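You operate a simulated robot arm through the tools that you are given. There is no shell and no other tool.

The job below is to be done with a simulated robot arm. You get a single attempt, and the scene is never put back.

Task
Wipe the glue smear off, lid the drum and close the lock ring.
Fine: turn the ring catch on; the folded rag goes back. What is to be rubbed or washed off counts as gone when no trace of it is left.

The check looks at the end state, three seconds after you hand in, the way a careful person would. Anything else that was tipped, shoved, dropped, spilled or broken makes it a failure. Lids that push on must go on centred and level and be pressed home; caps that screw on are set level and turned clockwise until they are tight.

Robot
A 7-joint arm with a two-finger parallel gripper, fixed in place. Base frame: the origin is at the foot of the arm, x ahead of it, y to its left, z up. Readings come in m, rad, newtons and seconds.
Its first joint turns from -2.601 to 2.601 rad. Payload 3.5 kg.
The TCP is the grasp point between the finger pads, 0.023 m short of the fingertips. In the tool frame z runs along the fingers and y along their closing line. Largest opening 0.094 m; finger width 0.038, thickness 0.01; the body of the gripper, 0.054 by 0.096 m, starts 0.039 m behind the TCP.
Orientation is that of the tool frame in the base frame, as a unit quaternion [w, x, y, z]. With the fingers straight down and closing along the base's y, the tool's x points along the base's -x, its y along +y and its z along -z.

Tools
- The arm moves only by the tool arm_command. Its argument "steps" is a list of rows, each an object of numbers (a shift or turn left out is 0, a gripper value left out holds the last): "dx", "dy", "dz": the shift along the tool's x, y, z in units of 300 mm (1.0 is 300 mm); "rx", "ry", "rz": the turn, a rotation vector about the tool's x, y, z in units of 90 degrees (1.0 is 90 degrees); "fingers": the finger opening in m, from 0 to 0.094. In form: [{"dx": .., "dy": .., "dz": .., "rx": .., "ry": .., "rz": .., "fingers": ..}, ...]. A call has 1 to 20 rows; each row is the pose to reach, as a shift and turn from the pose commanded when the call began, along the tool's axes at that moment. A call with a number of a shift or a turn outside -1 to 1 is refused whole. A row lasts 0.2 s, in which the tool goes at most 0.05 m and 0.15 rad; a call with a longer step from one row to the next is refused whole, and so is a gripper value outside its range. A pose out of reach is approached as far as the arm can. The call stops where the force on the tool passes 60 N (or 10 N more than at its start, if that is more) or the arm is blocked; 0.2 s more then pass. The fingers move at their own pace (about 0.153 m/s each) and stop on an object; they squeeze with about 39 N. The grip force told is the motor's: it shows also when the fingers shut on nothing. Time passes only in rows, and 0.2 s behind the last, so rows that repeat a pose let the fingers close. The reply holds the time, the measured pose of the TCP, the force on the tool along the base axes, the opening and the grip force, in the units named above and with some noise, with the torque about the TCP (base axes, N m) and any sound that the robot's microphone picked up.
- Cameras (640 x 400 px; columns grow to the right, rows downward): "scene" is fixed at [0.2187, 0.6499, 1.2604]; the picture's right is [-0.88, -0.47, 0.00], its down [-0.12, 0.23, -0.97] and it looks along [0.46, -0.85, -0.26] (base axes); focal length 323 px, centre (320, 200). "wrist" rides on the gripper at [0.086, 0.016, -0.075] in the tool frame; the picture's right is [-0.18, 0.98, 0.00], its down [-0.58, -0.11, -0.81] and it looks along [-0.79, -0.15, 0.59] (tool axes); focal length 243 px, centre (320, 200).
- camera(camera): a new picture of that camera. The clock stands still meanwhile.
- probe_pixels(camera, pixels): there is no depth. For up to 12 entries [column, row, z] of the newest picture of that camera ("zoom" is the newest enlarged one), the place [x, y] in the base frame at which the ray of that pixel passes the height z, good to about 0.002 m. The clock stands still meanwhile.
- inspect(camera, box): a new picture of the part [left, top, right, bottom] of that camera's present view, enlarged. The clock stands still meanwhile.
- close_job(): hands the job in; it is judged then, once.

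Unless the task says otherwise, let go and move clear before handing in.

The tools are called as a command line: name --argument value ..., lists and objects as JSON in quotes. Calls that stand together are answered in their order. arm_command: Moves the arm, as the interface text tells. Its arguments: {"type":"object","properties":{"steps":{"type":"array"}},"required":["steps"]} The other tools are called the same way: camera (camera) takes a picture; probe_pixels (camera, pixels) gives the place at which the rays of pixels pass given heights; inspect (camera, box) takes an enlarged picture of a part of a camera's view; close_job () hands the job in.

At the start:

```text
clock: 0.0
tcp_pos: [0.6866, -0.2841, 1.0101]
tcp_rot: [0.001, 0.0, 1.0, 0.0]
wrist_force: [-1.7, 0.6, -0.7]
torque: [0.01, -0.01, 0.02]
grip_width: 0.0942
grasp_force: 0.0
```

scene: 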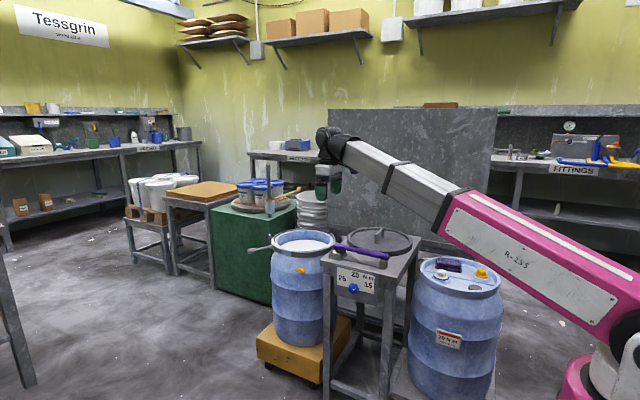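
wrist: 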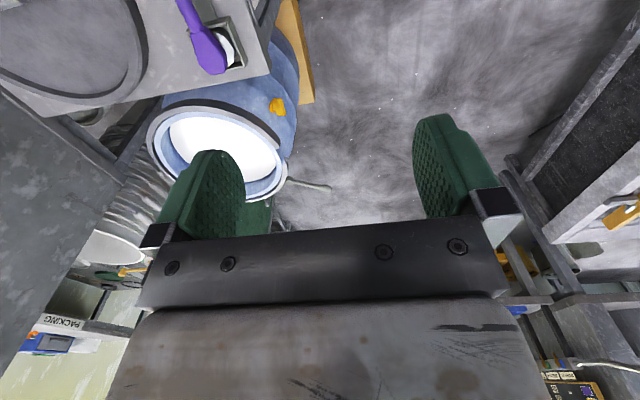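

The scene picture shows an open drum near (302,245), a lid on a stand near (378,240), a purple tool (358,250), and a second drum with items on it near (455,270). I'll enlarge these areas to find the smear, rag and ring.

inspect --camera "scene" --box '[240, 210, 430, 330]'

inspect --camera "scene" --box '[400, 240, 520, 315]'

inspect --camera "wrist" --box '[0, 0, 340, 220]'

```text
3.33 times, centred on (335, 270) of scene
```

zoom: 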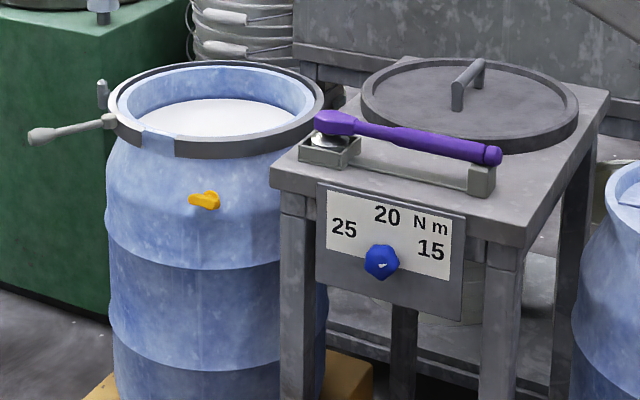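

```text
5.33 times, centred on (460, 278) of scene
```

zoom: 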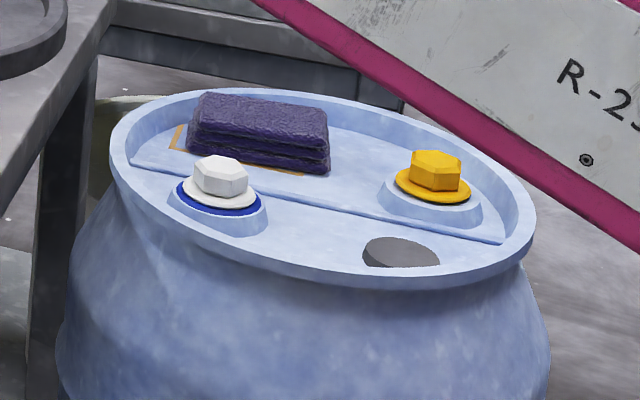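

```text
1.82 times, centred on (170, 110) of wrist
```

zoom: 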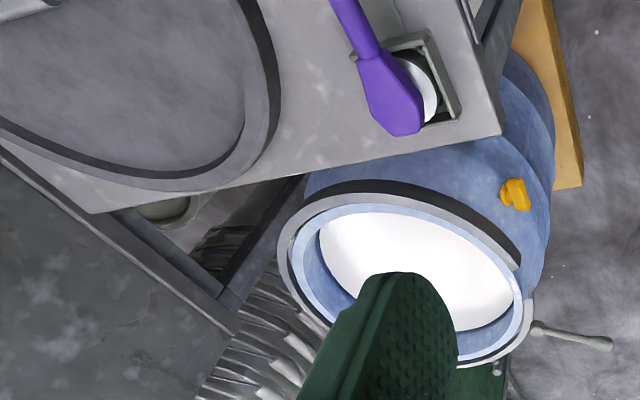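

The enlarged view shows the lock ring on the open drum with its lever swung out at the left, an orange blob on the drum wall at about (300,268), a purple folded rag on the other drum at (447,264), a torque wrench on the stand and a dial. I'll probe rays at several heights to place these.

camera --camera "scene"

camera --camera "wrist"

probe_pixels --camera "scene" --pixels '[[303, 243, 0.6], [303, 243, 0.8], [270, 243, 0.6], [337, 243, 0.6], [378, 240, 0.6], [378, 240, 0.8], [447, 264, 0.6], [447, 264, 0.8], [300, 268, 0.6], [300, 268, 0.8], [250, 250, 0.6], [250, 250, 0.8]]'

probe_pixels --camera "wrist" --pixels '[[217, 152, 0.6], [217, 152, 0.8], [278, 106, 0.6], [278, 106, 0.8], [328, 188, 0.6], [328, 188, 0.8], [212, 60, 0.6], [212, 60, 0.8], [268, 66, 0.6], [268, 66, 0.8]]'

inspect --camera "scene" --box '[260, 225, 345, 280]'

inspect --camera "wrist" --box '[140, 60, 340, 220]'

inspect --camera "scene" --box '[425, 320, 475, 360]'

```text
taken
```

scene: 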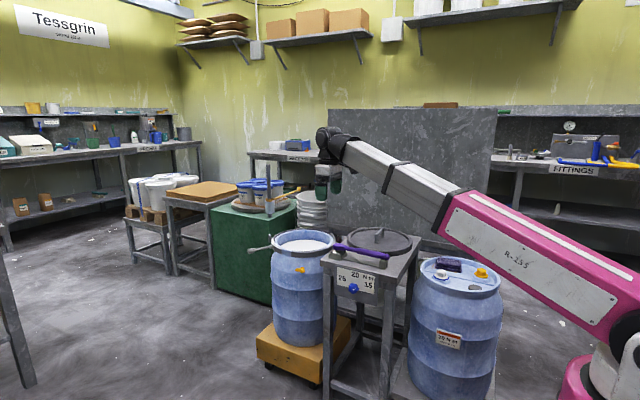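

```text
taken
```

wrist: 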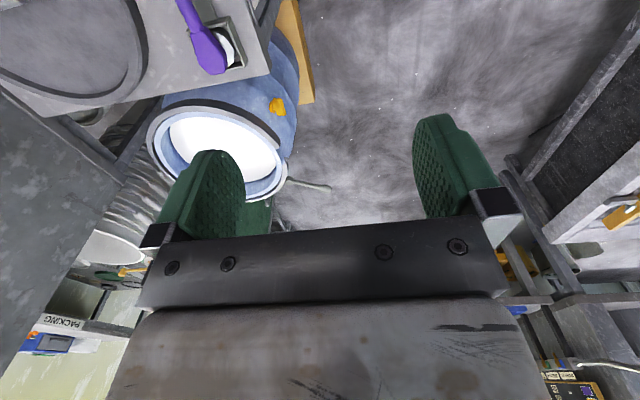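

```text
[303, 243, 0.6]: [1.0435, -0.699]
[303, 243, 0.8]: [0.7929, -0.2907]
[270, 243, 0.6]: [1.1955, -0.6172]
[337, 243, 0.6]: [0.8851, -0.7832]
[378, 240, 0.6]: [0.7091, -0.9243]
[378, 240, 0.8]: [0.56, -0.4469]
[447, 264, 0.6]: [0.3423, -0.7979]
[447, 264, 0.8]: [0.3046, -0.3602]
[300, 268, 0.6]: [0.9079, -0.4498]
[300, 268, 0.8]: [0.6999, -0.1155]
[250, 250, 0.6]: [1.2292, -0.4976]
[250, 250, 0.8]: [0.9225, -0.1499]
```

```text
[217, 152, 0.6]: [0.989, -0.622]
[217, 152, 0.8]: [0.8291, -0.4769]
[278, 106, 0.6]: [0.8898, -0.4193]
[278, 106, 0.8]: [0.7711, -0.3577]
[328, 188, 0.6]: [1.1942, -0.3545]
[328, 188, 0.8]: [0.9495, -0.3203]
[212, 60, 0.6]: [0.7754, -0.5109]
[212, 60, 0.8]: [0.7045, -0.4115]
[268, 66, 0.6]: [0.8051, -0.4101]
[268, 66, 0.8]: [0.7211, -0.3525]
```

```text
7.27 times, centred on (302, 252) of scene
```

zoom: 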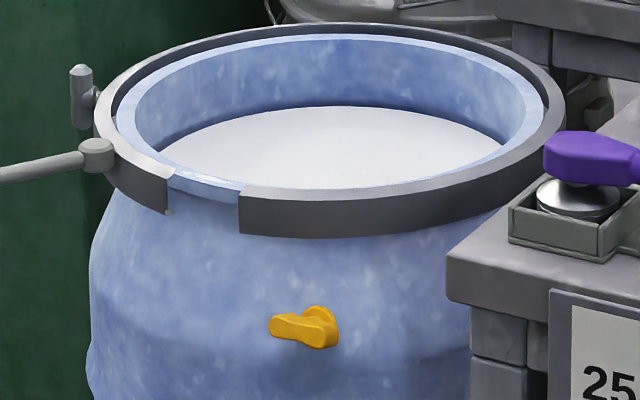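

```text
2.50 times, centred on (240, 140) of wrist
```

zoom: 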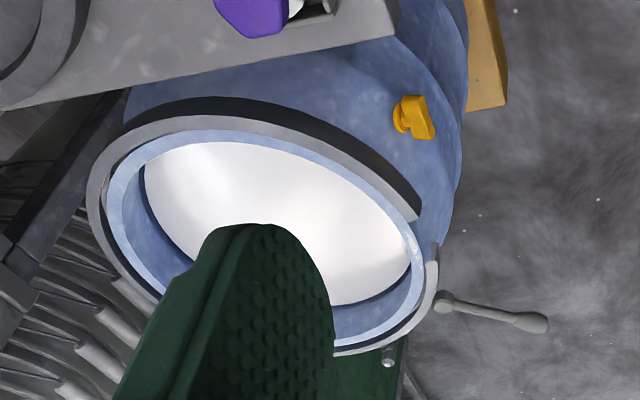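

```text
10.00 times, centred on (450, 340) of scene
```

zoom: 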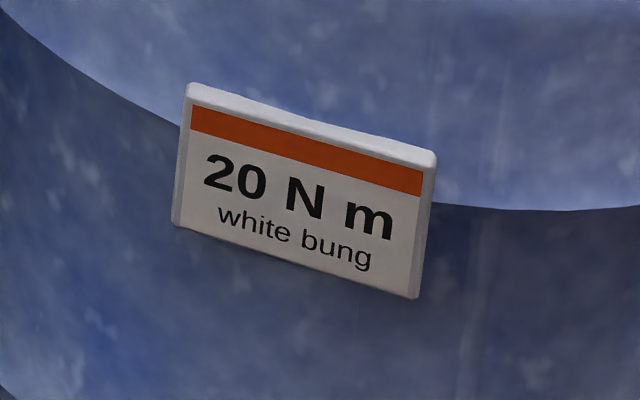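

The scene label says the wrench and dial belong to the white bung, so they aren't part of this job. The orange piece on the drum wall (300,268) looks like a turn catch at about (0.88,-0.41,0.63), and the drum rim is near (0.94,-0.57,0.67). I'll yaw the tool about 38° so the wrist camera faces the drum.

arm_command --steps '[{"rz": 0.09}, {"rz": 0.18}, {"rz": 0.27}, {"rz": 0.36}, {"rz": 0.42}, {"rz": 0.42}]'

camera --camera "wrist"

camera --camera "scene"

```text
clock: 1.4
tcp_pos: [0.6879, -0.2862, 1.0095]
tcp_rot: [0.001, 0.324, 0.946, -0.001]
wrist_force: [-0.1, -0.2, -0.5]
torque: [0.0, 0.01, 0.01]
grip_width: 0.0938
grasp_force: 0.1
```

```text
taken
```

wrist: 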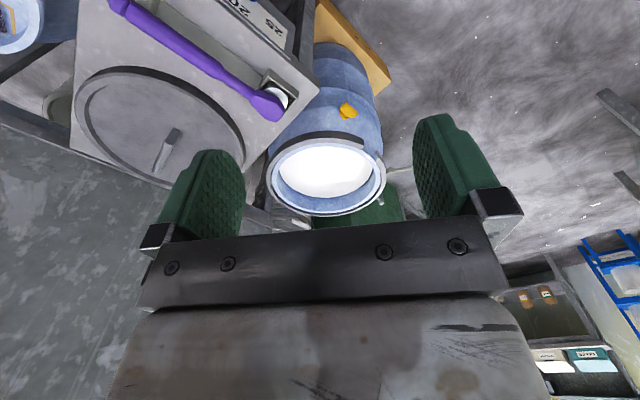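

```text
taken
```

scene: 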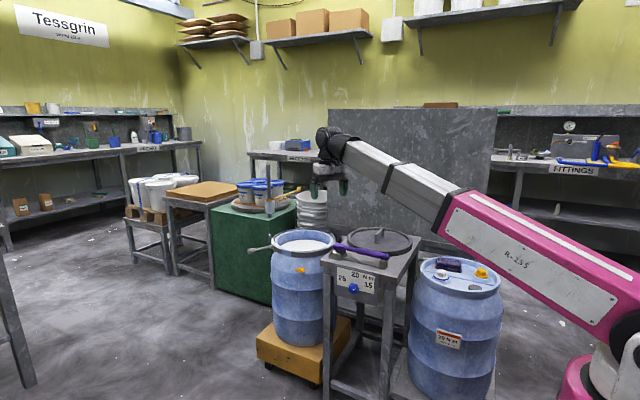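

The drum now sits at about (327,170) in the wrist view, between the fingers, with the lid at (160,125). I'll zoom in on the drum and stand and probe both cameras for heights.

inspect --camera "wrist" --box '[250, 80, 420, 225]'

inspect --camera "wrist" --box '[0, 0, 320, 200]'

probe_pixels --camera "wrist" --pixels '[[327, 176, 0.6], [327, 176, 0.7], [268, 180, 0.65], [385, 176, 0.65], [327, 136, 0.65], [327, 217, 0.65], [347, 110, 0.6], [347, 110, 0.7], [166, 140, 0.6], [166, 140, 0.7]]'

```text
2.76 times, centred on (335, 152) of wrist
```

zoom: 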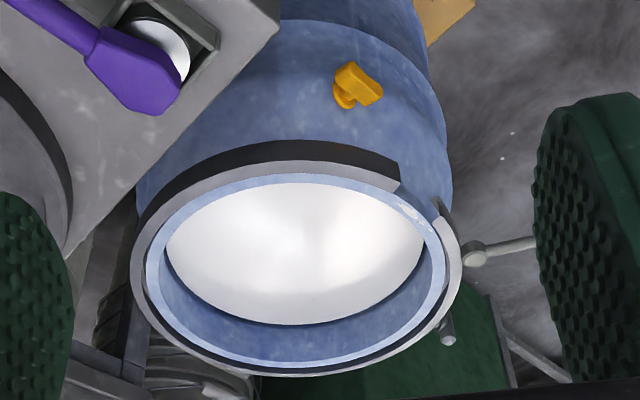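

```text
2.00 times, centred on (160, 100) of wrist
```

zoom: 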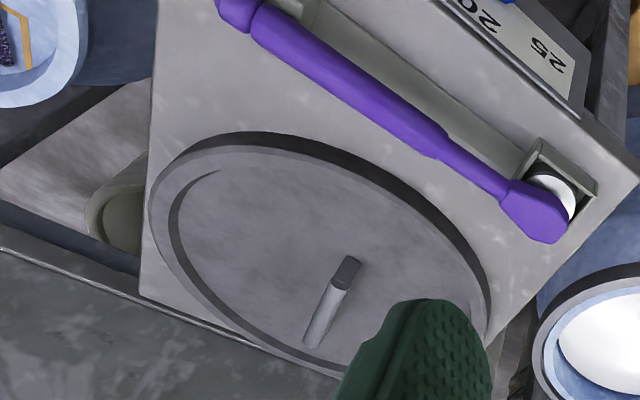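

```text
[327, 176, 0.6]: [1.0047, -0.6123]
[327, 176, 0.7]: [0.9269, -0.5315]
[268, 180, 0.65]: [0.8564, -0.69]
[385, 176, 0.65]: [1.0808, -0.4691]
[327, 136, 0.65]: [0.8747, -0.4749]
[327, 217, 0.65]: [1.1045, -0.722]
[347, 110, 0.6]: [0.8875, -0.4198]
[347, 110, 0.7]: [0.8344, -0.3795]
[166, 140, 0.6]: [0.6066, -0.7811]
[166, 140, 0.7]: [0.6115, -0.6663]
```

The rim carries a faint whitish patch in the ring gap at zoom (408,212), which is likely the glue smear. I'll triangulate it and the other features using both cameras.

probe_pixels --camera "wrist" --pixels '[[366.8, 156.3, 0.6], [366.8, 156.3, 0.65], [366.8, 156.3, 0.7], [391, 171, 0.65], [391, 171, 0.7], [172, 134, 0.6], [172, 134, 0.7], [160, 165, 0.6], [160, 165, 0.7]]'

probe_pixels --camera "scene" --pixels '[[288, 250, 0.6], [288, 250, 0.65], [288, 250, 0.7], [271, 245.5, 0.65], [271, 245.5, 0.7], [383, 229, 0.6], [383, 229, 0.7], [373, 237, 0.6], [373, 237, 0.7]]'

inspect --camera "wrist" --box '[340, 135, 400, 180]'

inspect --camera "scene" --box '[270, 235, 310, 260]'

inspect --camera "scene" --box '[335, 215, 425, 270]'

```text
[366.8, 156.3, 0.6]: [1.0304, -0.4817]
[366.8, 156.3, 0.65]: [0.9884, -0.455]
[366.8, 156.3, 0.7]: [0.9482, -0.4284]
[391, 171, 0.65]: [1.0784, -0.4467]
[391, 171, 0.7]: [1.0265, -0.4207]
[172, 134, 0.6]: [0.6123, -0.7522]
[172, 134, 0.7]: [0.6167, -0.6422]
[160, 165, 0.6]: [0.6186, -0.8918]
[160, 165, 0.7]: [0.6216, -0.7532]
```

```text
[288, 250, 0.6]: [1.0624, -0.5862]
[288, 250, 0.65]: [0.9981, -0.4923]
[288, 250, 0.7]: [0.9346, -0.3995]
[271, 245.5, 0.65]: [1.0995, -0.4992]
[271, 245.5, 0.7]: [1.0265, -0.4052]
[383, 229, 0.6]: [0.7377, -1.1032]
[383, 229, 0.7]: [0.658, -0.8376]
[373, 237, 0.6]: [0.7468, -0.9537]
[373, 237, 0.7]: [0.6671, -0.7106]
```

```text
8.89 times, centred on (370, 158) of wrist
```

zoom: 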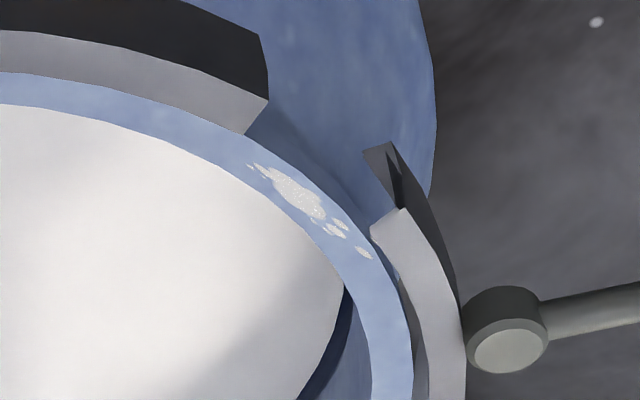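

```text
16.00 times, centred on (290, 248) of scene
```

zoom: 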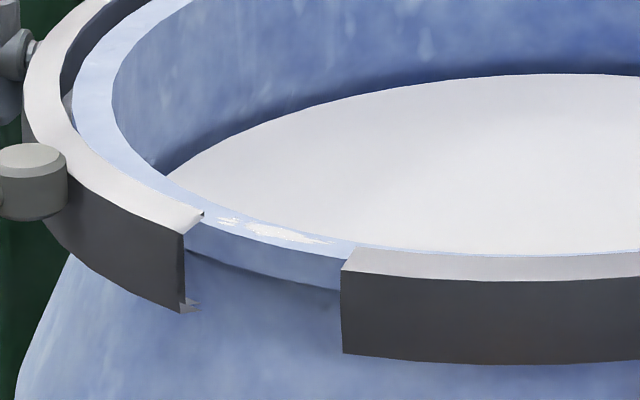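

```text
7.11 times, centred on (380, 242) of scene
```

zoom: 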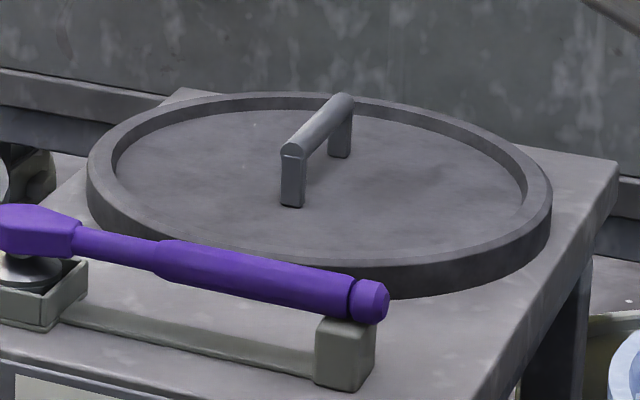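

The glue smear is confirmed as a white crust on the rim, at wrist (367,157) and scene (287,250), about (0.967,-0.441,0.677). Next I'll swing over towards the second drum to see the rag's pose.

arm_command --steps '[{"dx": 0.066, "dy": -0.111, "rz": 0.057}, {"dx": 0.131, "dy": -0.222, "rz": 0.114}, {"dx": 0.197, "dy": -0.333, "rz": 0.171}, {"dx": 0.262, "dy": -0.444, "rz": 0.228}, {"dx": 0.328, "dy": -0.555, "rz": 0.285}, {"dx": 0.394, "dy": -0.667, "rz": 0.342}, {"dx": 0.459, "dy": -0.778, "rz": 0.399}, {"dx": 0.525, "dy": -0.889, "rz": 0.456}, {"dx": 0.525, "dy": -0.889, "rz": 0.456}]'

camera --camera "wrist"

camera --camera "scene"

```text
clock: 3.4
tcp_pos: [0.4005, -0.4006, 1.0088]
tcp_rot: [0.0, 0.636, 0.772, 0.0]
wrist_force: [-0.7, -0.3, -0.3]
torque: [0.03, 0.03, 0.01]
grip_width: 0.0941
grasp_force: 0.1
```

```text
taken
```

wrist: 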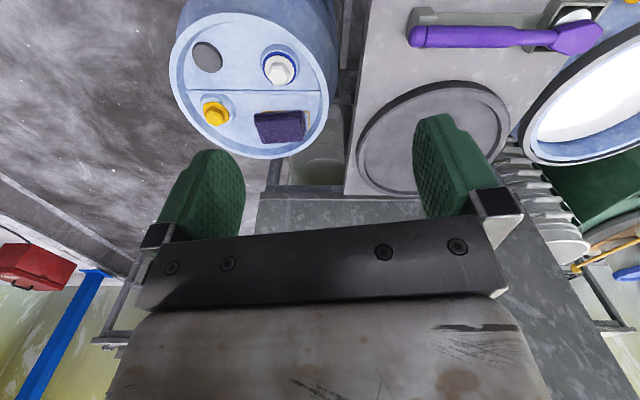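

```text
taken
```

scene: 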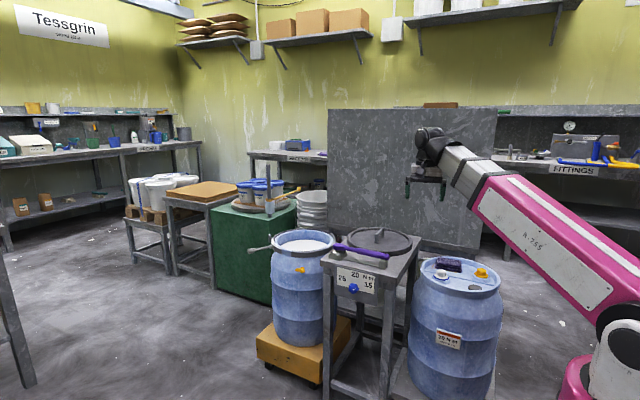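

The rag shows clearly on the second drum at wrist (280,127), lying beside a yellow and a white bung. I'll zoom in from both cameras to fix its pose and height.

inspect --camera "wrist" --box '[230, 90, 330, 160]'

inspect --camera "scene" --box '[415, 245, 505, 300]'

```text
5.71 times, centred on (280, 125) of wrist
```

zoom: 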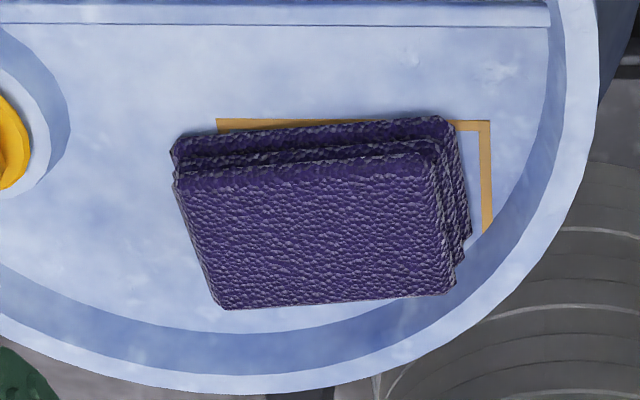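

```text
7.11 times, centred on (460, 272) of scene
```

zoom: 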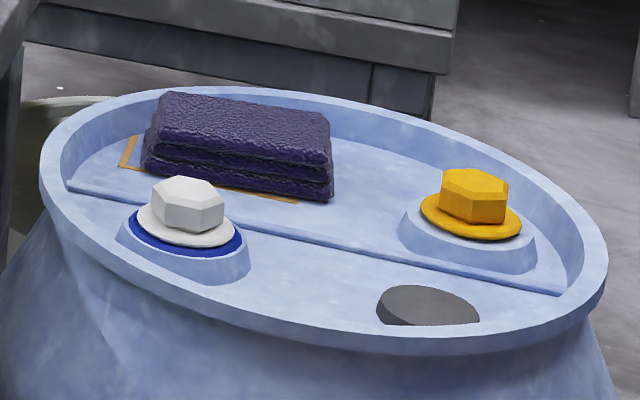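

The rag's top corners and the orange home outline are visible in both zooms. I'll probe matching corners in both cameras to get heights.

probe_pixels --camera "wrist" --pixels '[[300.2, 116.8, 0.65], [300.2, 116.8, 0.7], [254.1, 121.9, 0.65], [254.1, 121.9, 0.7], [303.7, 140.8, 0.65], [303.7, 140.8, 0.7], [262.2, 144.3, 0.65], [262.2, 144.3, 0.7], [309.8, 111.4, 0.6], [309.8, 111.4, 0.65], [261.8, 111, 0.6], [261.8, 111, 0.65]]'

probe_pixels --camera "scene" --pixels '[[436.4, 262.2, 0.65], [436.4, 262.2, 0.7], [461.4, 266, 0.65], [461.4, 266, 0.7], [437.9, 256.8, 0.65], [437.9, 256.8, 0.7], [460.7, 259.8, 0.65], [460.7, 259.8, 0.7], [432.2, 267.1, 0.6], [432.2, 267.1, 0.65], [456.8, 272.5, 0.6], [456.8, 272.5, 0.65]]'

inspect --camera "wrist" --box '[340, 0, 640, 200]'

```text
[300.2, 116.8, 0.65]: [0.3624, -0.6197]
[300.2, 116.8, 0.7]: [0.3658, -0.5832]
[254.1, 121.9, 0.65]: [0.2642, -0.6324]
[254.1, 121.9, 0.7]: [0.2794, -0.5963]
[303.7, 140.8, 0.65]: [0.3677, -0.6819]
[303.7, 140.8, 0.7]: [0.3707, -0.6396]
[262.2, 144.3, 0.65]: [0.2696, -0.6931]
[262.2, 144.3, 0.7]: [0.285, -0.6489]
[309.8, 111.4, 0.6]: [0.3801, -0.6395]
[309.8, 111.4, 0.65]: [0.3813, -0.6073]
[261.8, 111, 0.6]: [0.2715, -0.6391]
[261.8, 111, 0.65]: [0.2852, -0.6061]
```

```text
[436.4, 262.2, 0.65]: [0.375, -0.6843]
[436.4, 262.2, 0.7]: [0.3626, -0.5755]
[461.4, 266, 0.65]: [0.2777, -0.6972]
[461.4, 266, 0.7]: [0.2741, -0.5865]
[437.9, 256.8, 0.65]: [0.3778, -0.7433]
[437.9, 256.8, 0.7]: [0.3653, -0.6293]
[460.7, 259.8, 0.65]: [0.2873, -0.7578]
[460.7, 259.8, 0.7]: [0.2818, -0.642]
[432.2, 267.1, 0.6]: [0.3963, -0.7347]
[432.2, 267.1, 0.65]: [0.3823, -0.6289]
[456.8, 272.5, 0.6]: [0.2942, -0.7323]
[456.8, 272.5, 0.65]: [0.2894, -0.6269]
```

```text
2.00 times, centred on (490, 100) of wrist
```

zoom: 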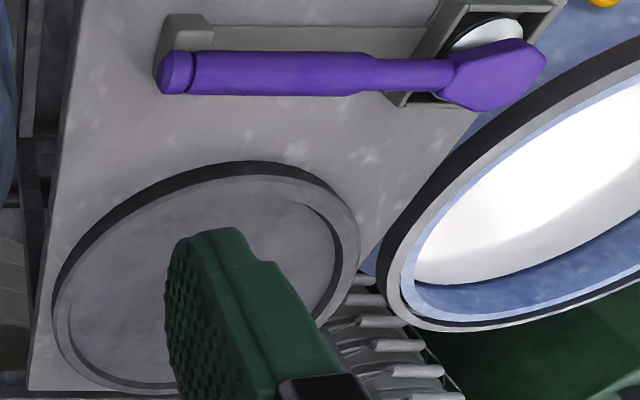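

The rag's top is at z≈0.694, centred near (0.324,-0.622) and turned about 7°. The drum head is at z≈0.664, and the home outline runs from x 0.289 to 0.380 with its edge at y -0.597. Before grasping I'll go over to the open drum to get exact positions and test the reach.

arm_command --steps '[{"dx": -0.061, "dy": 0.141, "rz": -0.054}, {"dx": -0.123, "dy": 0.282, "rz": -0.108}, {"dx": -0.184, "dy": 0.423, "rz": -0.162}, {"dx": -0.245, "dy": 0.564, "rz": -0.216}, {"dx": -0.307, "dy": 0.705, "rz": -0.27}, {"dx": -0.368, "dy": 0.846, "rz": -0.324}, {"dx": -0.43, "dy": 0.987, "rz": -0.378}, {"dx": -0.43, "dy": 0.987, "rz": -0.378}]'

```text
clock: 5.2
tcp_pos: [0.7175, -0.4711, 1.0066]
tcp_rot: [0.0, 0.38, 0.925, -0.001]
wrist_force: [0.6, -0.7, 0.1]
torque: [0.0, 0.02, 0.04]
grip_width: 0.0939
grasp_force: 0.0
```

Now I'll extend over the drum centre at z≈0.90 to test the reach.

arm_command --steps '[{"dx": -0.12, "dy": 0.058, "dz": 0.06, "rz": -0.027}, {"dx": -0.241, "dy": 0.115, "dz": 0.119, "rz": -0.054}, {"dx": -0.362, "dy": 0.173, "dz": 0.179, "rz": -0.081}, {"dx": -0.482, "dy": 0.231, "dz": 0.238, "rz": -0.108}, {"dx": -0.603, "dy": 0.288, "dz": 0.298, "rz": -0.135}, {"dx": -0.724, "dy": 0.346, "dz": 0.357, "rz": -0.16}, {"dx": -0.724, "dy": 0.346, "dz": 0.357, "rz": -0.16}]'

camera --camera "scene"

camera --camera "wrist"

```text
clock: 6.8
tcp_pos: [0.9381, -0.5502, 0.9046]
tcp_rot: [-0.001, 0.262, 0.965, 0.0]
wrist_force: [-0.3, 0.1, -0.1]
torque: [0.01, 0.03, -0.01]
grip_width: 0.0939
grasp_force: 0.0
```

```text
taken
```

scene: 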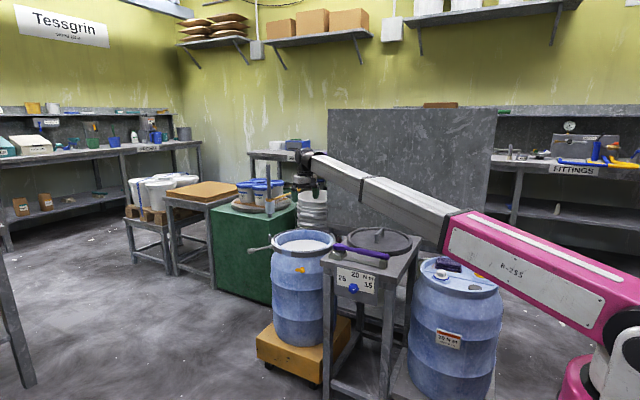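

```text
taken
```

wrist: 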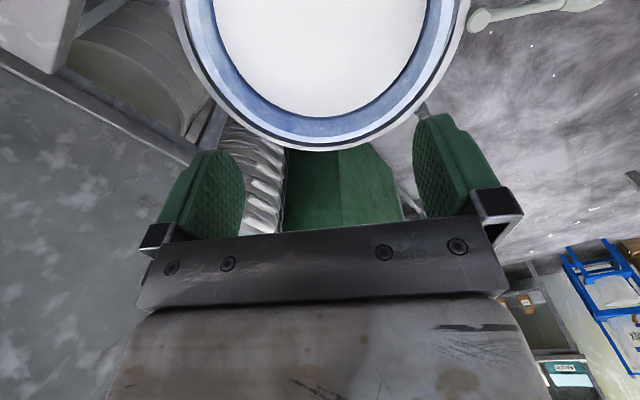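

The pose at radius 1.09 m was reached at z 0.905. I'll probe the ring's far arc in this view to refine the drum centre, then lower to z≈0.80 to check reach there.

probe_pixels --camera "wrist" --pixels '[[327, 150, 0.68], [405, 120, 0.68], [457, 50, 0.68], [250, 125, 0.68], [205, 80, 0.68], [183, 25, 0.68], [470, 3, 0.68], [415, 105, 0.7], [480, 20, 0.68]]'

inspect --camera "wrist" --box '[340, 0, 620, 175]'

inspect --camera "scene" --box '[240, 140, 360, 280]'

```text
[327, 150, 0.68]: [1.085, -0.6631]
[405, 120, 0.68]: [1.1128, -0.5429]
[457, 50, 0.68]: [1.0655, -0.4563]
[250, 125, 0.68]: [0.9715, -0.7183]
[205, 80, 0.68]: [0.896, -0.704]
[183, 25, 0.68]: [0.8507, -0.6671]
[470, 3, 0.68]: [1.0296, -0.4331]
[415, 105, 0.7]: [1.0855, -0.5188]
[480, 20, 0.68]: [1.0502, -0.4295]
```

```text
2.29 times, centred on (480, 88) of wrist
```

zoom: 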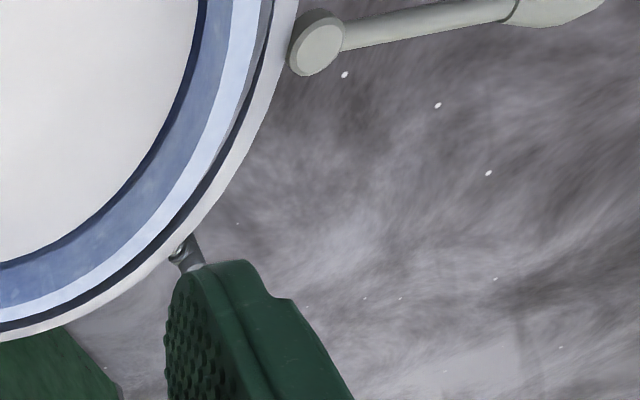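

```text
2.86 times, centred on (300, 210) of scene
```

zoom: 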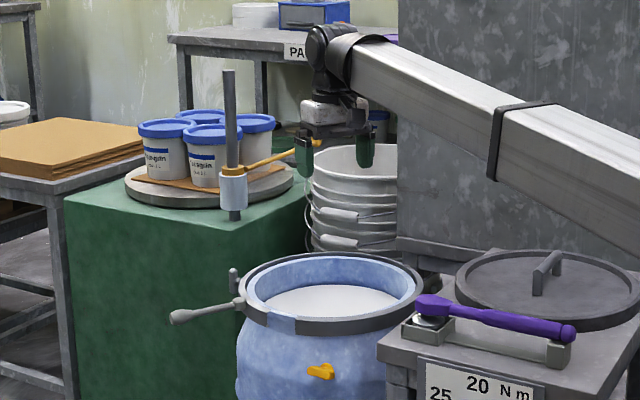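

A circle fit gives the ring centre at about (0.963,-0.568) with outer radius 0.151. I'll descend straight over the empty centre to z≈0.80, well above the rim at 0.68.

arm_command --steps '[{"dx": -0.034, "dy": -0.003, "dz": 0.117}, {"dx": -0.068, "dy": -0.006, "dz": 0.233}, {"dx": -0.102, "dy": -0.01, "dz": 0.35}, {"dx": -0.102, "dy": -0.01, "dz": 0.35}]'

camera --camera "scene"

```text
clock: 7.8
tcp_pos: [0.9635, -0.5665, 0.7988]
tcp_rot: [0.0, 0.262, 0.965, 0.0]
wrist_force: [-0.1, 0.4, -0.1]
torque: [0.0, 0.01, 0.02]
grip_width: 0.094
grasp_force: 0.0
```

```text
taken
```

scene: 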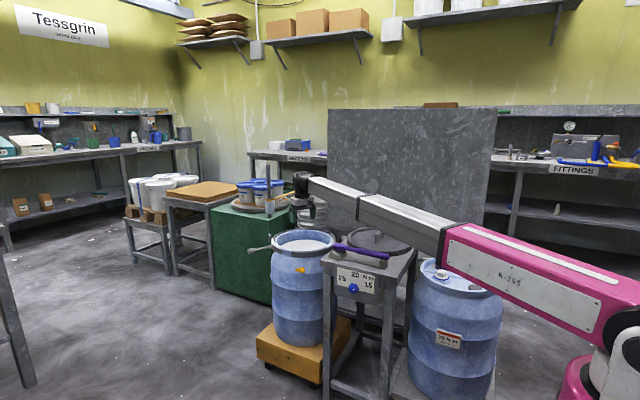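

The pose is reached cleanly at z 0.80. I'll check reach a bit lower, at z≈0.725; the fingertips stay at 0.70, over the open centre and above the powder.

arm_command --steps '[{"dz": 0.12}, {"dz": 0.245}, {"dz": 0.245}]'

camera --camera "scene"

inspect --camera "scene" --box '[260, 170, 420, 280]'

```text
clock: 8.6
tcp_pos: [0.9673, -0.5655, 0.7255]
tcp_rot: [0.0, 0.261, 0.965, 0.0]
wrist_force: [0.2, -0.3, 0.1]
torque: [-0.02, 0.04, -0.01]
grip_width: 0.0941
grasp_force: 0.1
```

```text
taken
```

scene: 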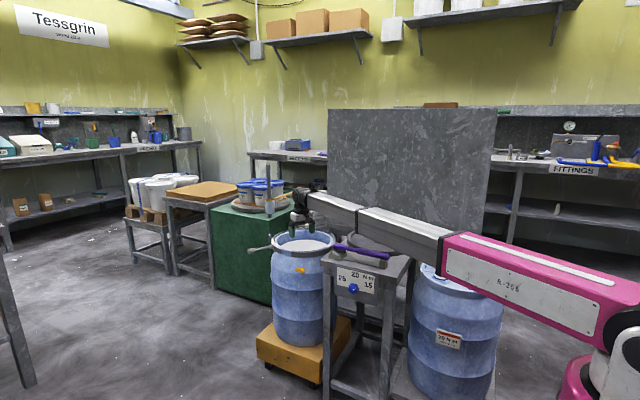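

```text
3.64 times, centred on (340, 225) of scene
```

zoom: 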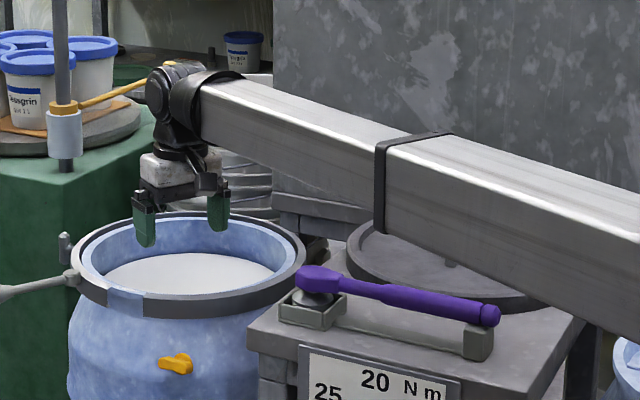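

The drum is reachable down to this height, and the zoom shows the open fingers inside the ring without touching it. I'll rise and travel back towards the rag, turning the tool so that it closes across the rag's short side.

arm_command --steps '[{"dz": -0.165}, {"dz": -0.33}, {"dz": -0.495}, {"dz": -0.66}, {"dz": -0.825}, {"dz": -0.83, "dx": 0.124, "dy": -0.089, "rz": -0.03}, {"dz": -0.83, "dx": 0.249, "dy": -0.179, "rz": -0.06}, {"dz": -0.83, "dx": 0.373, "dy": -0.268, "rz": -0.09}, {"dz": -0.83, "dx": 0.497, "dy": -0.358, "rz": -0.12}, {"dz": -0.83, "dx": 0.621, "dy": -0.447, "rz": -0.15}, {"dz": -0.83, "dx": 0.746, "dy": -0.537, "rz": -0.18}, {"dz": -0.83, "dx": 0.87, "dy": -0.626, "rz": -0.205}, {"dz": -0.83, "dx": 0.87, "dy": -0.626, "rz": -0.205}]'

```text
clock: 11.4
tcp_pos: [0.6451, -0.5949, 0.9736]
tcp_rot: [0.0, 0.104, 0.995, 0.0]
wrist_force: [0.8, 0.3, 0.3]
torque: [0.01, 0.01, -0.02]
grip_width: 0.0939
grasp_force: 0.0
```

Next I'll travel to a point above the rag and descend to a hover at z≈0.77 so I can check alignment with the wrist camera.

arm_command --steps '[{"dx": 0.142, "dy": -0.043, "rz": -0.03}, {"dx": 0.283, "dy": -0.086, "rz": -0.06}, {"dx": 0.425, "dy": -0.129, "rz": -0.09}, {"dx": 0.567, "dy": -0.173, "rz": -0.12}, {"dx": 0.709, "dy": -0.216, "rz": -0.15}, {"dx": 0.85, "dy": -0.259, "rz": -0.18}, {"dx": 0.99, "dy": -0.302, "rz": -0.205}, {"dx": 0.99, "dy": -0.302, "rz": -0.205, "dz": 0.16}, {"dx": 0.99, "dy": -0.302, "rz": -0.205, "dz": 0.32}, {"dx": 0.99, "dy": -0.302, "rz": -0.205, "dz": 0.48}, {"dx": 0.99, "dy": -0.302, "rz": -0.205, "dz": 0.6}, {"dx": 0.99, "dy": -0.302, "rz": -0.205, "dz": 0.68}, {"dx": 0.99, "dy": -0.302, "rz": -0.205, "dz": 0.68}]'

camera --camera "wrist"

camera --camera "scene"

```text
clock: 14.2
tcp_pos: [0.3366, -0.6219, 0.7694]
tcp_rot: [0.0, -0.056, 0.998, 0.0]
wrist_force: [-0.3, -0.1, -0.3]
torque: [0.04, 0.02, 0.01]
grip_width: 0.094
grasp_force: 0.1
```

```text
taken
```

wrist: 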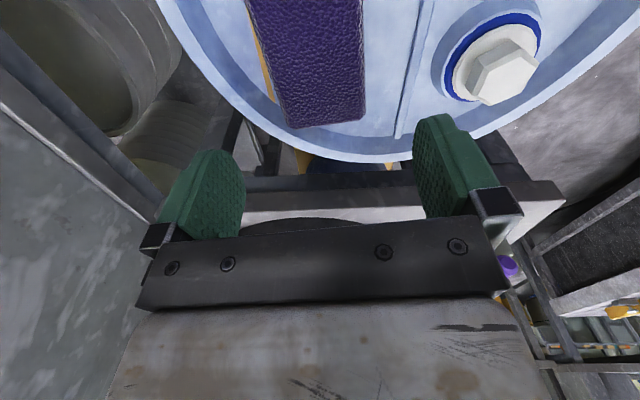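

```text
taken
```

scene: 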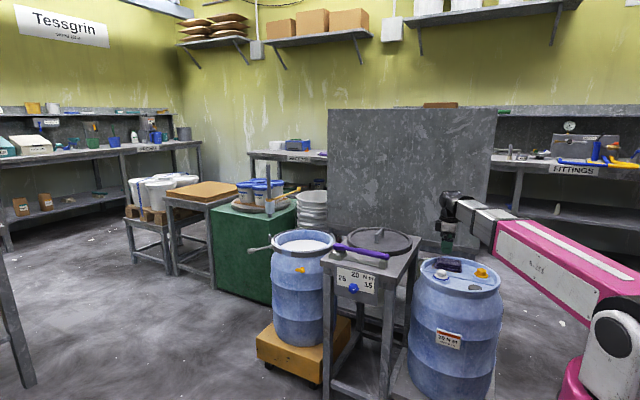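

The rag fills the upper centre of the wrist view, with its far end at (290–365,120). I'll zoom and probe its edges, the outline and the rim wall.

inspect --camera "wrist" --box '[200, 0, 440, 150]'

probe_pixels --camera "wrist" --pixels '[[290, 127, 0.694], [364, 115, 0.694], [248, 0, 0.694], [362, 0, 0.694], [273, 100, 0.664], [252, 30, 0.664], [280, 127, 0.664], [270, 118, 0.664]]'

```text
2.67 times, centred on (320, 75) of wrist
```

zoom: 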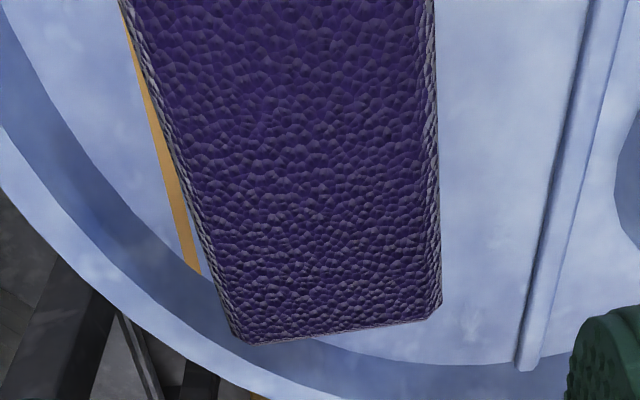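

```text
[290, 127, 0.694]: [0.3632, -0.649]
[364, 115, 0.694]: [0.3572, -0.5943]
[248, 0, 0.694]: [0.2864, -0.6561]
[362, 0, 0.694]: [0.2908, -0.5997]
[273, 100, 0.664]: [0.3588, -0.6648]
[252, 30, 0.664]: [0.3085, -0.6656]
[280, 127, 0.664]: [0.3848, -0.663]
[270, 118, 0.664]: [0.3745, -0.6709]
```

The rag measures about 0.084×0.055, centred at (0.321,-0.625) and turned about 5°. The outline's other edge is at y≈-0.665, so home is centred near (0.334,-0.631). I'll check the wall clearance on the -y side for the finger.

inspect --camera "wrist" --box '[150, 0, 290, 130]'

inspect --camera "scene" --box '[415, 180, 505, 300]'

```text
3.08 times, centred on (220, 65) of wrist
```

zoom: 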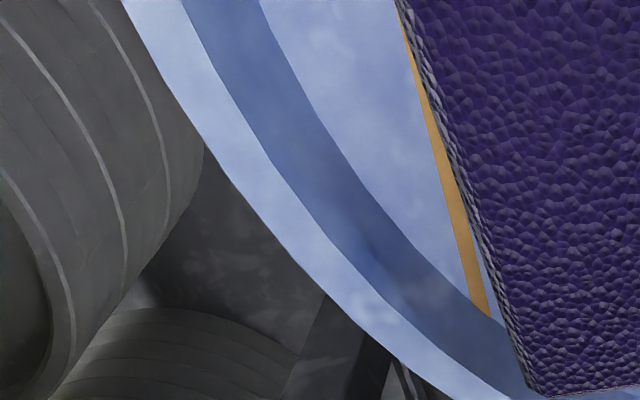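

```text
3.33 times, centred on (460, 240) of scene
```

zoom: 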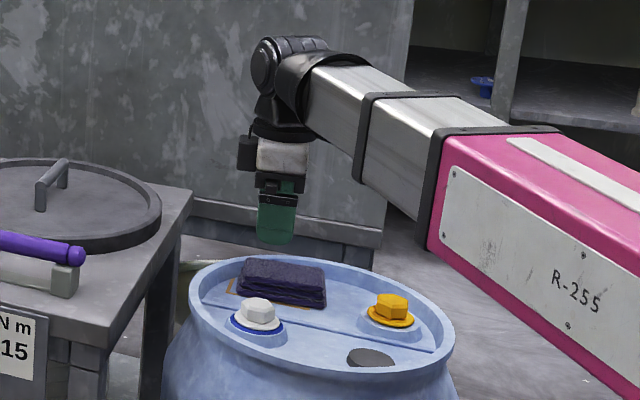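

probe_pixels --camera "wrist" --pixels '[[202, 0, 0.664], [229.6, 58.4, 0.664], [267, 97.4, 0.664], [223, 75, 0.68], [223, 75, 0.69], [180, 0, 0.68]]'

```text
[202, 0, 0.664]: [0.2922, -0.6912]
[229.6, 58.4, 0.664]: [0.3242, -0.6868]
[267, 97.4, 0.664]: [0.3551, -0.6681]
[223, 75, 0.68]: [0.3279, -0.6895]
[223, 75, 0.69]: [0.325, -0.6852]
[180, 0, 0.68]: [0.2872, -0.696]
```

The wall stands at y≈-0.687 at the rag's middle, so with a 0.070 opening the outer finger clears it. I'll grip slightly off-centre at x≈0.310 with TCP at z≈0.695, leaving about 8 mm of rag below the fingertips. First a partial descent.

arm_command --steps '[{"fingers": 0.07, "dx": 0.045, "dz": 0.05, "rz": 0.016}, {"dx": 0.089, "dz": 0.1, "rz": 0.016}, {"dx": 0.089, "dz": 0.15, "rz": 0.016}, {"dx": 0.089, "dz": 0.15, "rz": 0.016}]'

camera --camera "wrist"

inspect --camera "scene" --box '[415, 220, 505, 300]'

```text
clock: 15.2
tcp_pos: [0.3114, -0.6292, 0.7258]
tcp_rot: [0.0, -0.044, 0.999, 0.0]
wrist_force: [0.9, 0.7, -0.1]
torque: [0.0, 0.0, 0.01]
grip_width: 0.07
grasp_force: 0.1
```

```text
taken
```

wrist: 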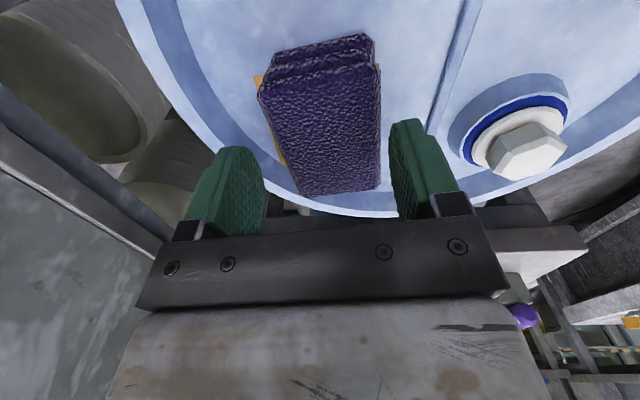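

```text
5.00 times, centred on (460, 260) of scene
```

zoom: 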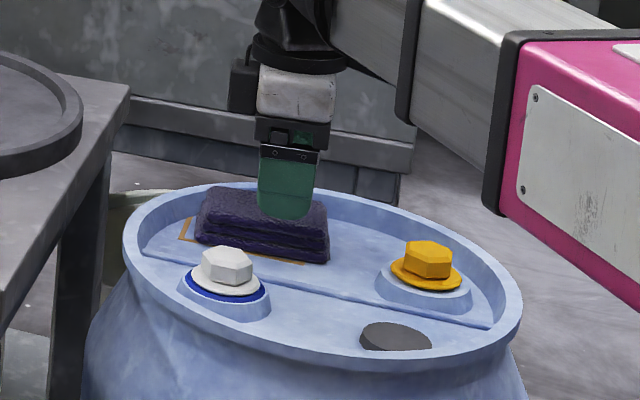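

The measured TCP is at y -0.629. I'll recheck the rag's edges from this closer view before descending.

probe_pixels --camera "wrist" --pixels '[[297, 194, 0.694], [379, 186, 0.694], [258, 95, 0.694], [379, 66, 0.694], [270, 130, 0.694], [381, 130, 0.694], [255, 80, 0.664]]'

inspect --camera "wrist" --box '[180, 20, 440, 220]'

```text
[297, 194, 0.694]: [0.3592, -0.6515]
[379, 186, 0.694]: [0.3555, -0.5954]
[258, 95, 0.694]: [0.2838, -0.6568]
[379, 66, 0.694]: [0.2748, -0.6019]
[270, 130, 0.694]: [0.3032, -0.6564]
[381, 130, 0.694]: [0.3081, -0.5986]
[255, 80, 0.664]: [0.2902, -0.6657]
```

```text
2.00 times, centred on (310, 120) of wrist
```

zoom: 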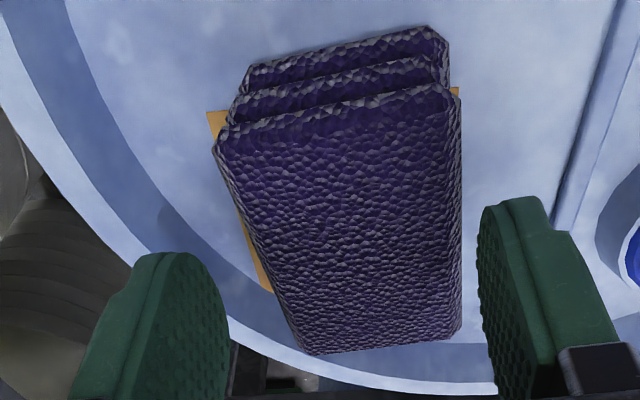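

The rag's mid-line at x≈0.31 is y≈-0.627, so the fingers are aligned within 2 mm. I'll descend to z≈0.695 and close.

arm_command --steps '[{"dz": 0.035, "dy": 0.005}, {"dz": 0.07, "dy": 0.005}, {"dz": 0.103, "dy": 0.005}, {"dz": 0.103, "dy": 0.005}, {"dz": 0.103, "dy": 0.005, "fingers": 0.04}, {"dz": 0.103, "dy": 0.005, "fingers": 0.04}, {"dz": 0.103, "dy": 0.005, "fingers": 0.04}]'

camera --camera "wrist"

inspect --camera "scene" --box '[415, 220, 505, 300]'

```text
clock: 16.8
tcp_pos: [0.3115, -0.6259, 0.6936]
tcp_rot: [0.0, -0.043, 0.999, 0.0]
wrist_force: [-0.7, -0.1, 0.2]
torque: [0.03, -0.02, 0.02]
grip_width: 0.0592
grasp_force: 38.5
```

```text
taken
```

wrist: 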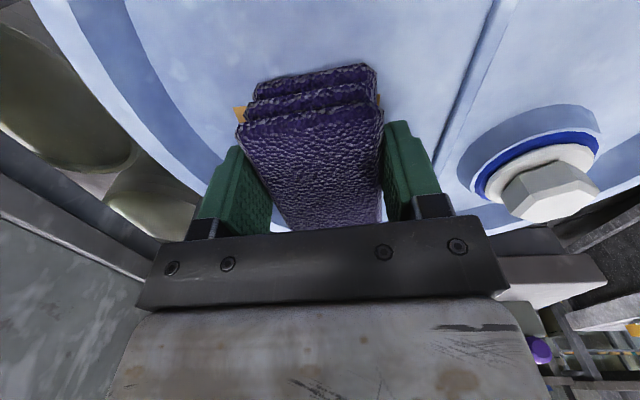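

```text
5.00 times, centred on (460, 260) of scene
```

zoom: 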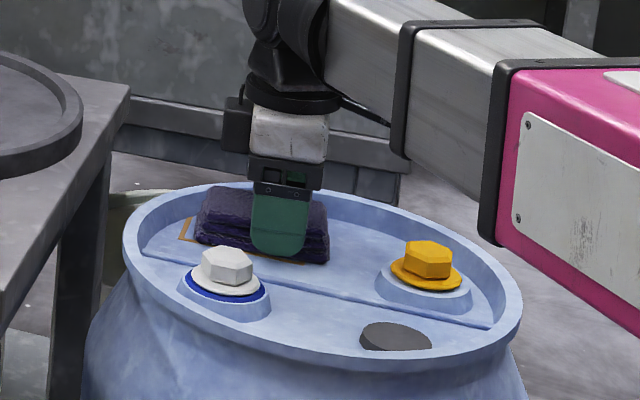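

The fingers stopped on the rag at 0.059 with 38.5 N. I'll lift straight up and verify the hold.

arm_command --steps '[{"dz": -0.06, "fingers": 0.04}, {"dz": -0.16}, {"dz": -0.32}, {"dz": -0.48}, {"dz": -0.64}, {"dz": -0.8}, {"dz": -0.85}, {"dz": -0.85}]'

camera --camera "wrist"

inspect --camera "scene" --box '[400, 150, 520, 300]'

```text
clock: 18.6
tcp_pos: [0.3141, -0.626, 0.9494]
tcp_rot: [0.001, -0.044, 0.999, -0.001]
wrist_force: [-0.1, -0.6, -0.3]
torque: [0.04, 0.0, 0.01]
grip_width: 0.0592
grasp_force: 39.3
```

```text
taken
```

wrist: 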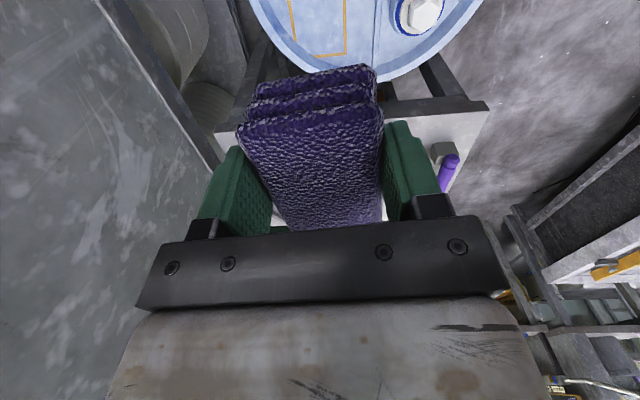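

```text
2.67 times, centred on (460, 225) of scene
```

zoom: 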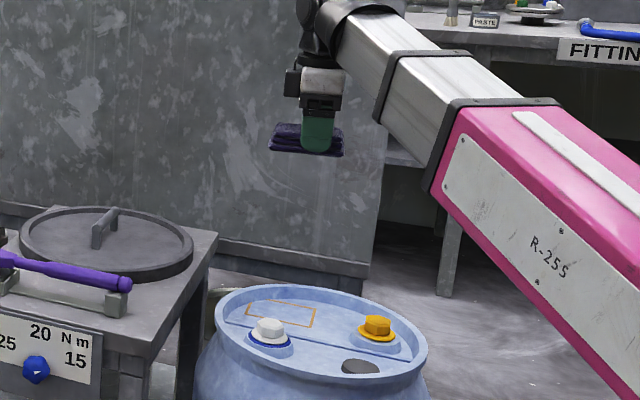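

The rag is held and the full outline is now exposed. I'll record the outline corners for the return.

inspect --camera "scene" --box '[430, 250, 490, 285]'

inspect --camera "wrist" --box '[260, 0, 380, 75]'

```text
10.67 times, centred on (460, 268) of scene
```

zoom: 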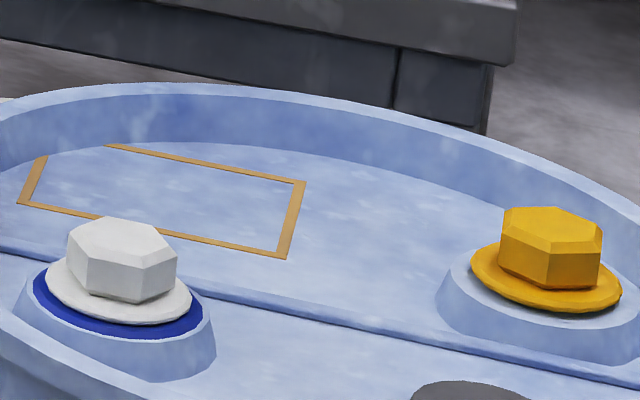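

```text
5.33 times, centred on (320, 38) of wrist
```

zoom: 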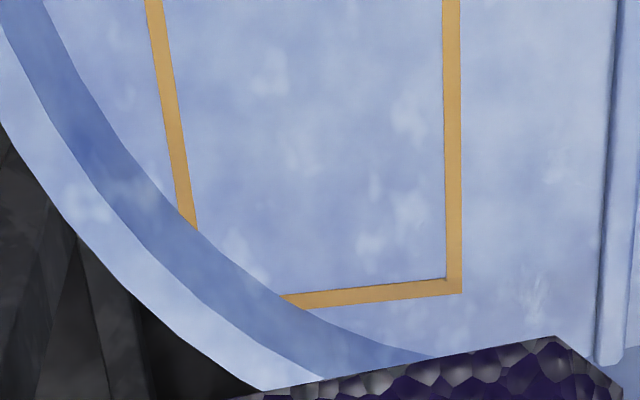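

probe_pixels --camera "wrist" --pixels '[[346.3, 55.5, 0.664], [287.2, 0.5, 0.664], [294.3, 43.3, 0.664], [346, 0.5, 0.664], [312, 55.5, 0.664]]'

probe_pixels --camera "scene" --pixels '[[431.6, 268.3, 0.664], [456.7, 273.4, 0.664], [458.5, 266.2, 0.664]]'

```text
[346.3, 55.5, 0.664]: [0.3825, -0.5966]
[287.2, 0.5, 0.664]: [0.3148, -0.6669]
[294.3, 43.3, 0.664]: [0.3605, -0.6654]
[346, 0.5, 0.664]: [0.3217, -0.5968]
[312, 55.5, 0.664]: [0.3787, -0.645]
```

```text
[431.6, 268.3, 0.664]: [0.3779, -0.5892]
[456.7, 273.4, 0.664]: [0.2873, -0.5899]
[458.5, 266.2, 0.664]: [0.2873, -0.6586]
```

The home outline is centred at about (0.334,-0.632) with 0° turn. Now I'll work out the ring-end height against the rim, using scene pixels for the ring-end corners (291.4,252.4) and (281.4,250.1) and the smear (287.2,250).

probe_pixels --camera "scene" --pixels '[[291.4, 252.4, 0.67], [291.4, 252.4, 0.69], [281.4, 250.1, 0.67], [281.4, 250.1, 0.69], [287.2, 250.0, 0.67], [287.2, 250.0, 0.69], [292.0, 251.0, 0.67], [292.0, 251.0, 0.69]]'

inspect --camera "scene" --box '[275, 242, 299, 257]'

```text
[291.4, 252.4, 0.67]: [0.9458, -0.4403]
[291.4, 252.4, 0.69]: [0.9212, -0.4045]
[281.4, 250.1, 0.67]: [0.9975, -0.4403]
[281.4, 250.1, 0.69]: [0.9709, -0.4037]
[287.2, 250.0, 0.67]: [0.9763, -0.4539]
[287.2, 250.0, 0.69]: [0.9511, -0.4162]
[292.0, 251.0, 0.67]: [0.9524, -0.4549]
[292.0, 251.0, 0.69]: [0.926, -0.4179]
```

```text
16.00 times, centred on (287, 250) of scene
```

zoom: 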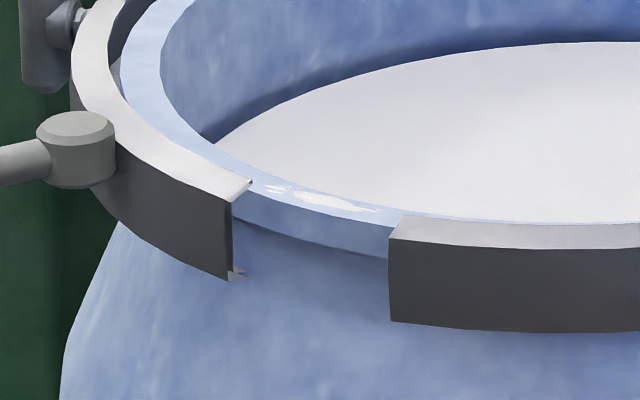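

The ring ends are only about 2 mm higher than the rim, and the gap (about 50 mm) is slightly narrower than the rag. I'll bring the rag in with its long side radial and its outer edge just inside the ring's inner edge. First I'll transit at z 0.95 while turning the tool.

arm_command --steps '[{"dx": -0.14, "dy": 0.021, "rz": 0.076}, {"dx": -0.281, "dy": 0.042, "rz": 0.151}, {"dx": -0.421, "dy": 0.063, "rz": 0.227}, {"dx": -0.562, "dy": 0.084, "rz": 0.303}, {"dx": -0.702, "dy": 0.105, "rz": 0.379}, {"dx": -0.843, "dy": 0.126, "rz": 0.454}, {"dx": -0.983, "dy": 0.147, "rz": 0.53}, {"dx": -0.983, "dy": 0.147, "rz": 0.53}]'

```text
clock: 20.4
tcp_pos: [0.6026, -0.5556, 0.947]
tcp_rot: [0.0, 0.364, 0.931, 0.0]
wrist_force: [0.0, -0.1, -0.7]
torque: [0.0, 0.05, -0.02]
grip_width: 0.0592
grasp_force: 38.5
```

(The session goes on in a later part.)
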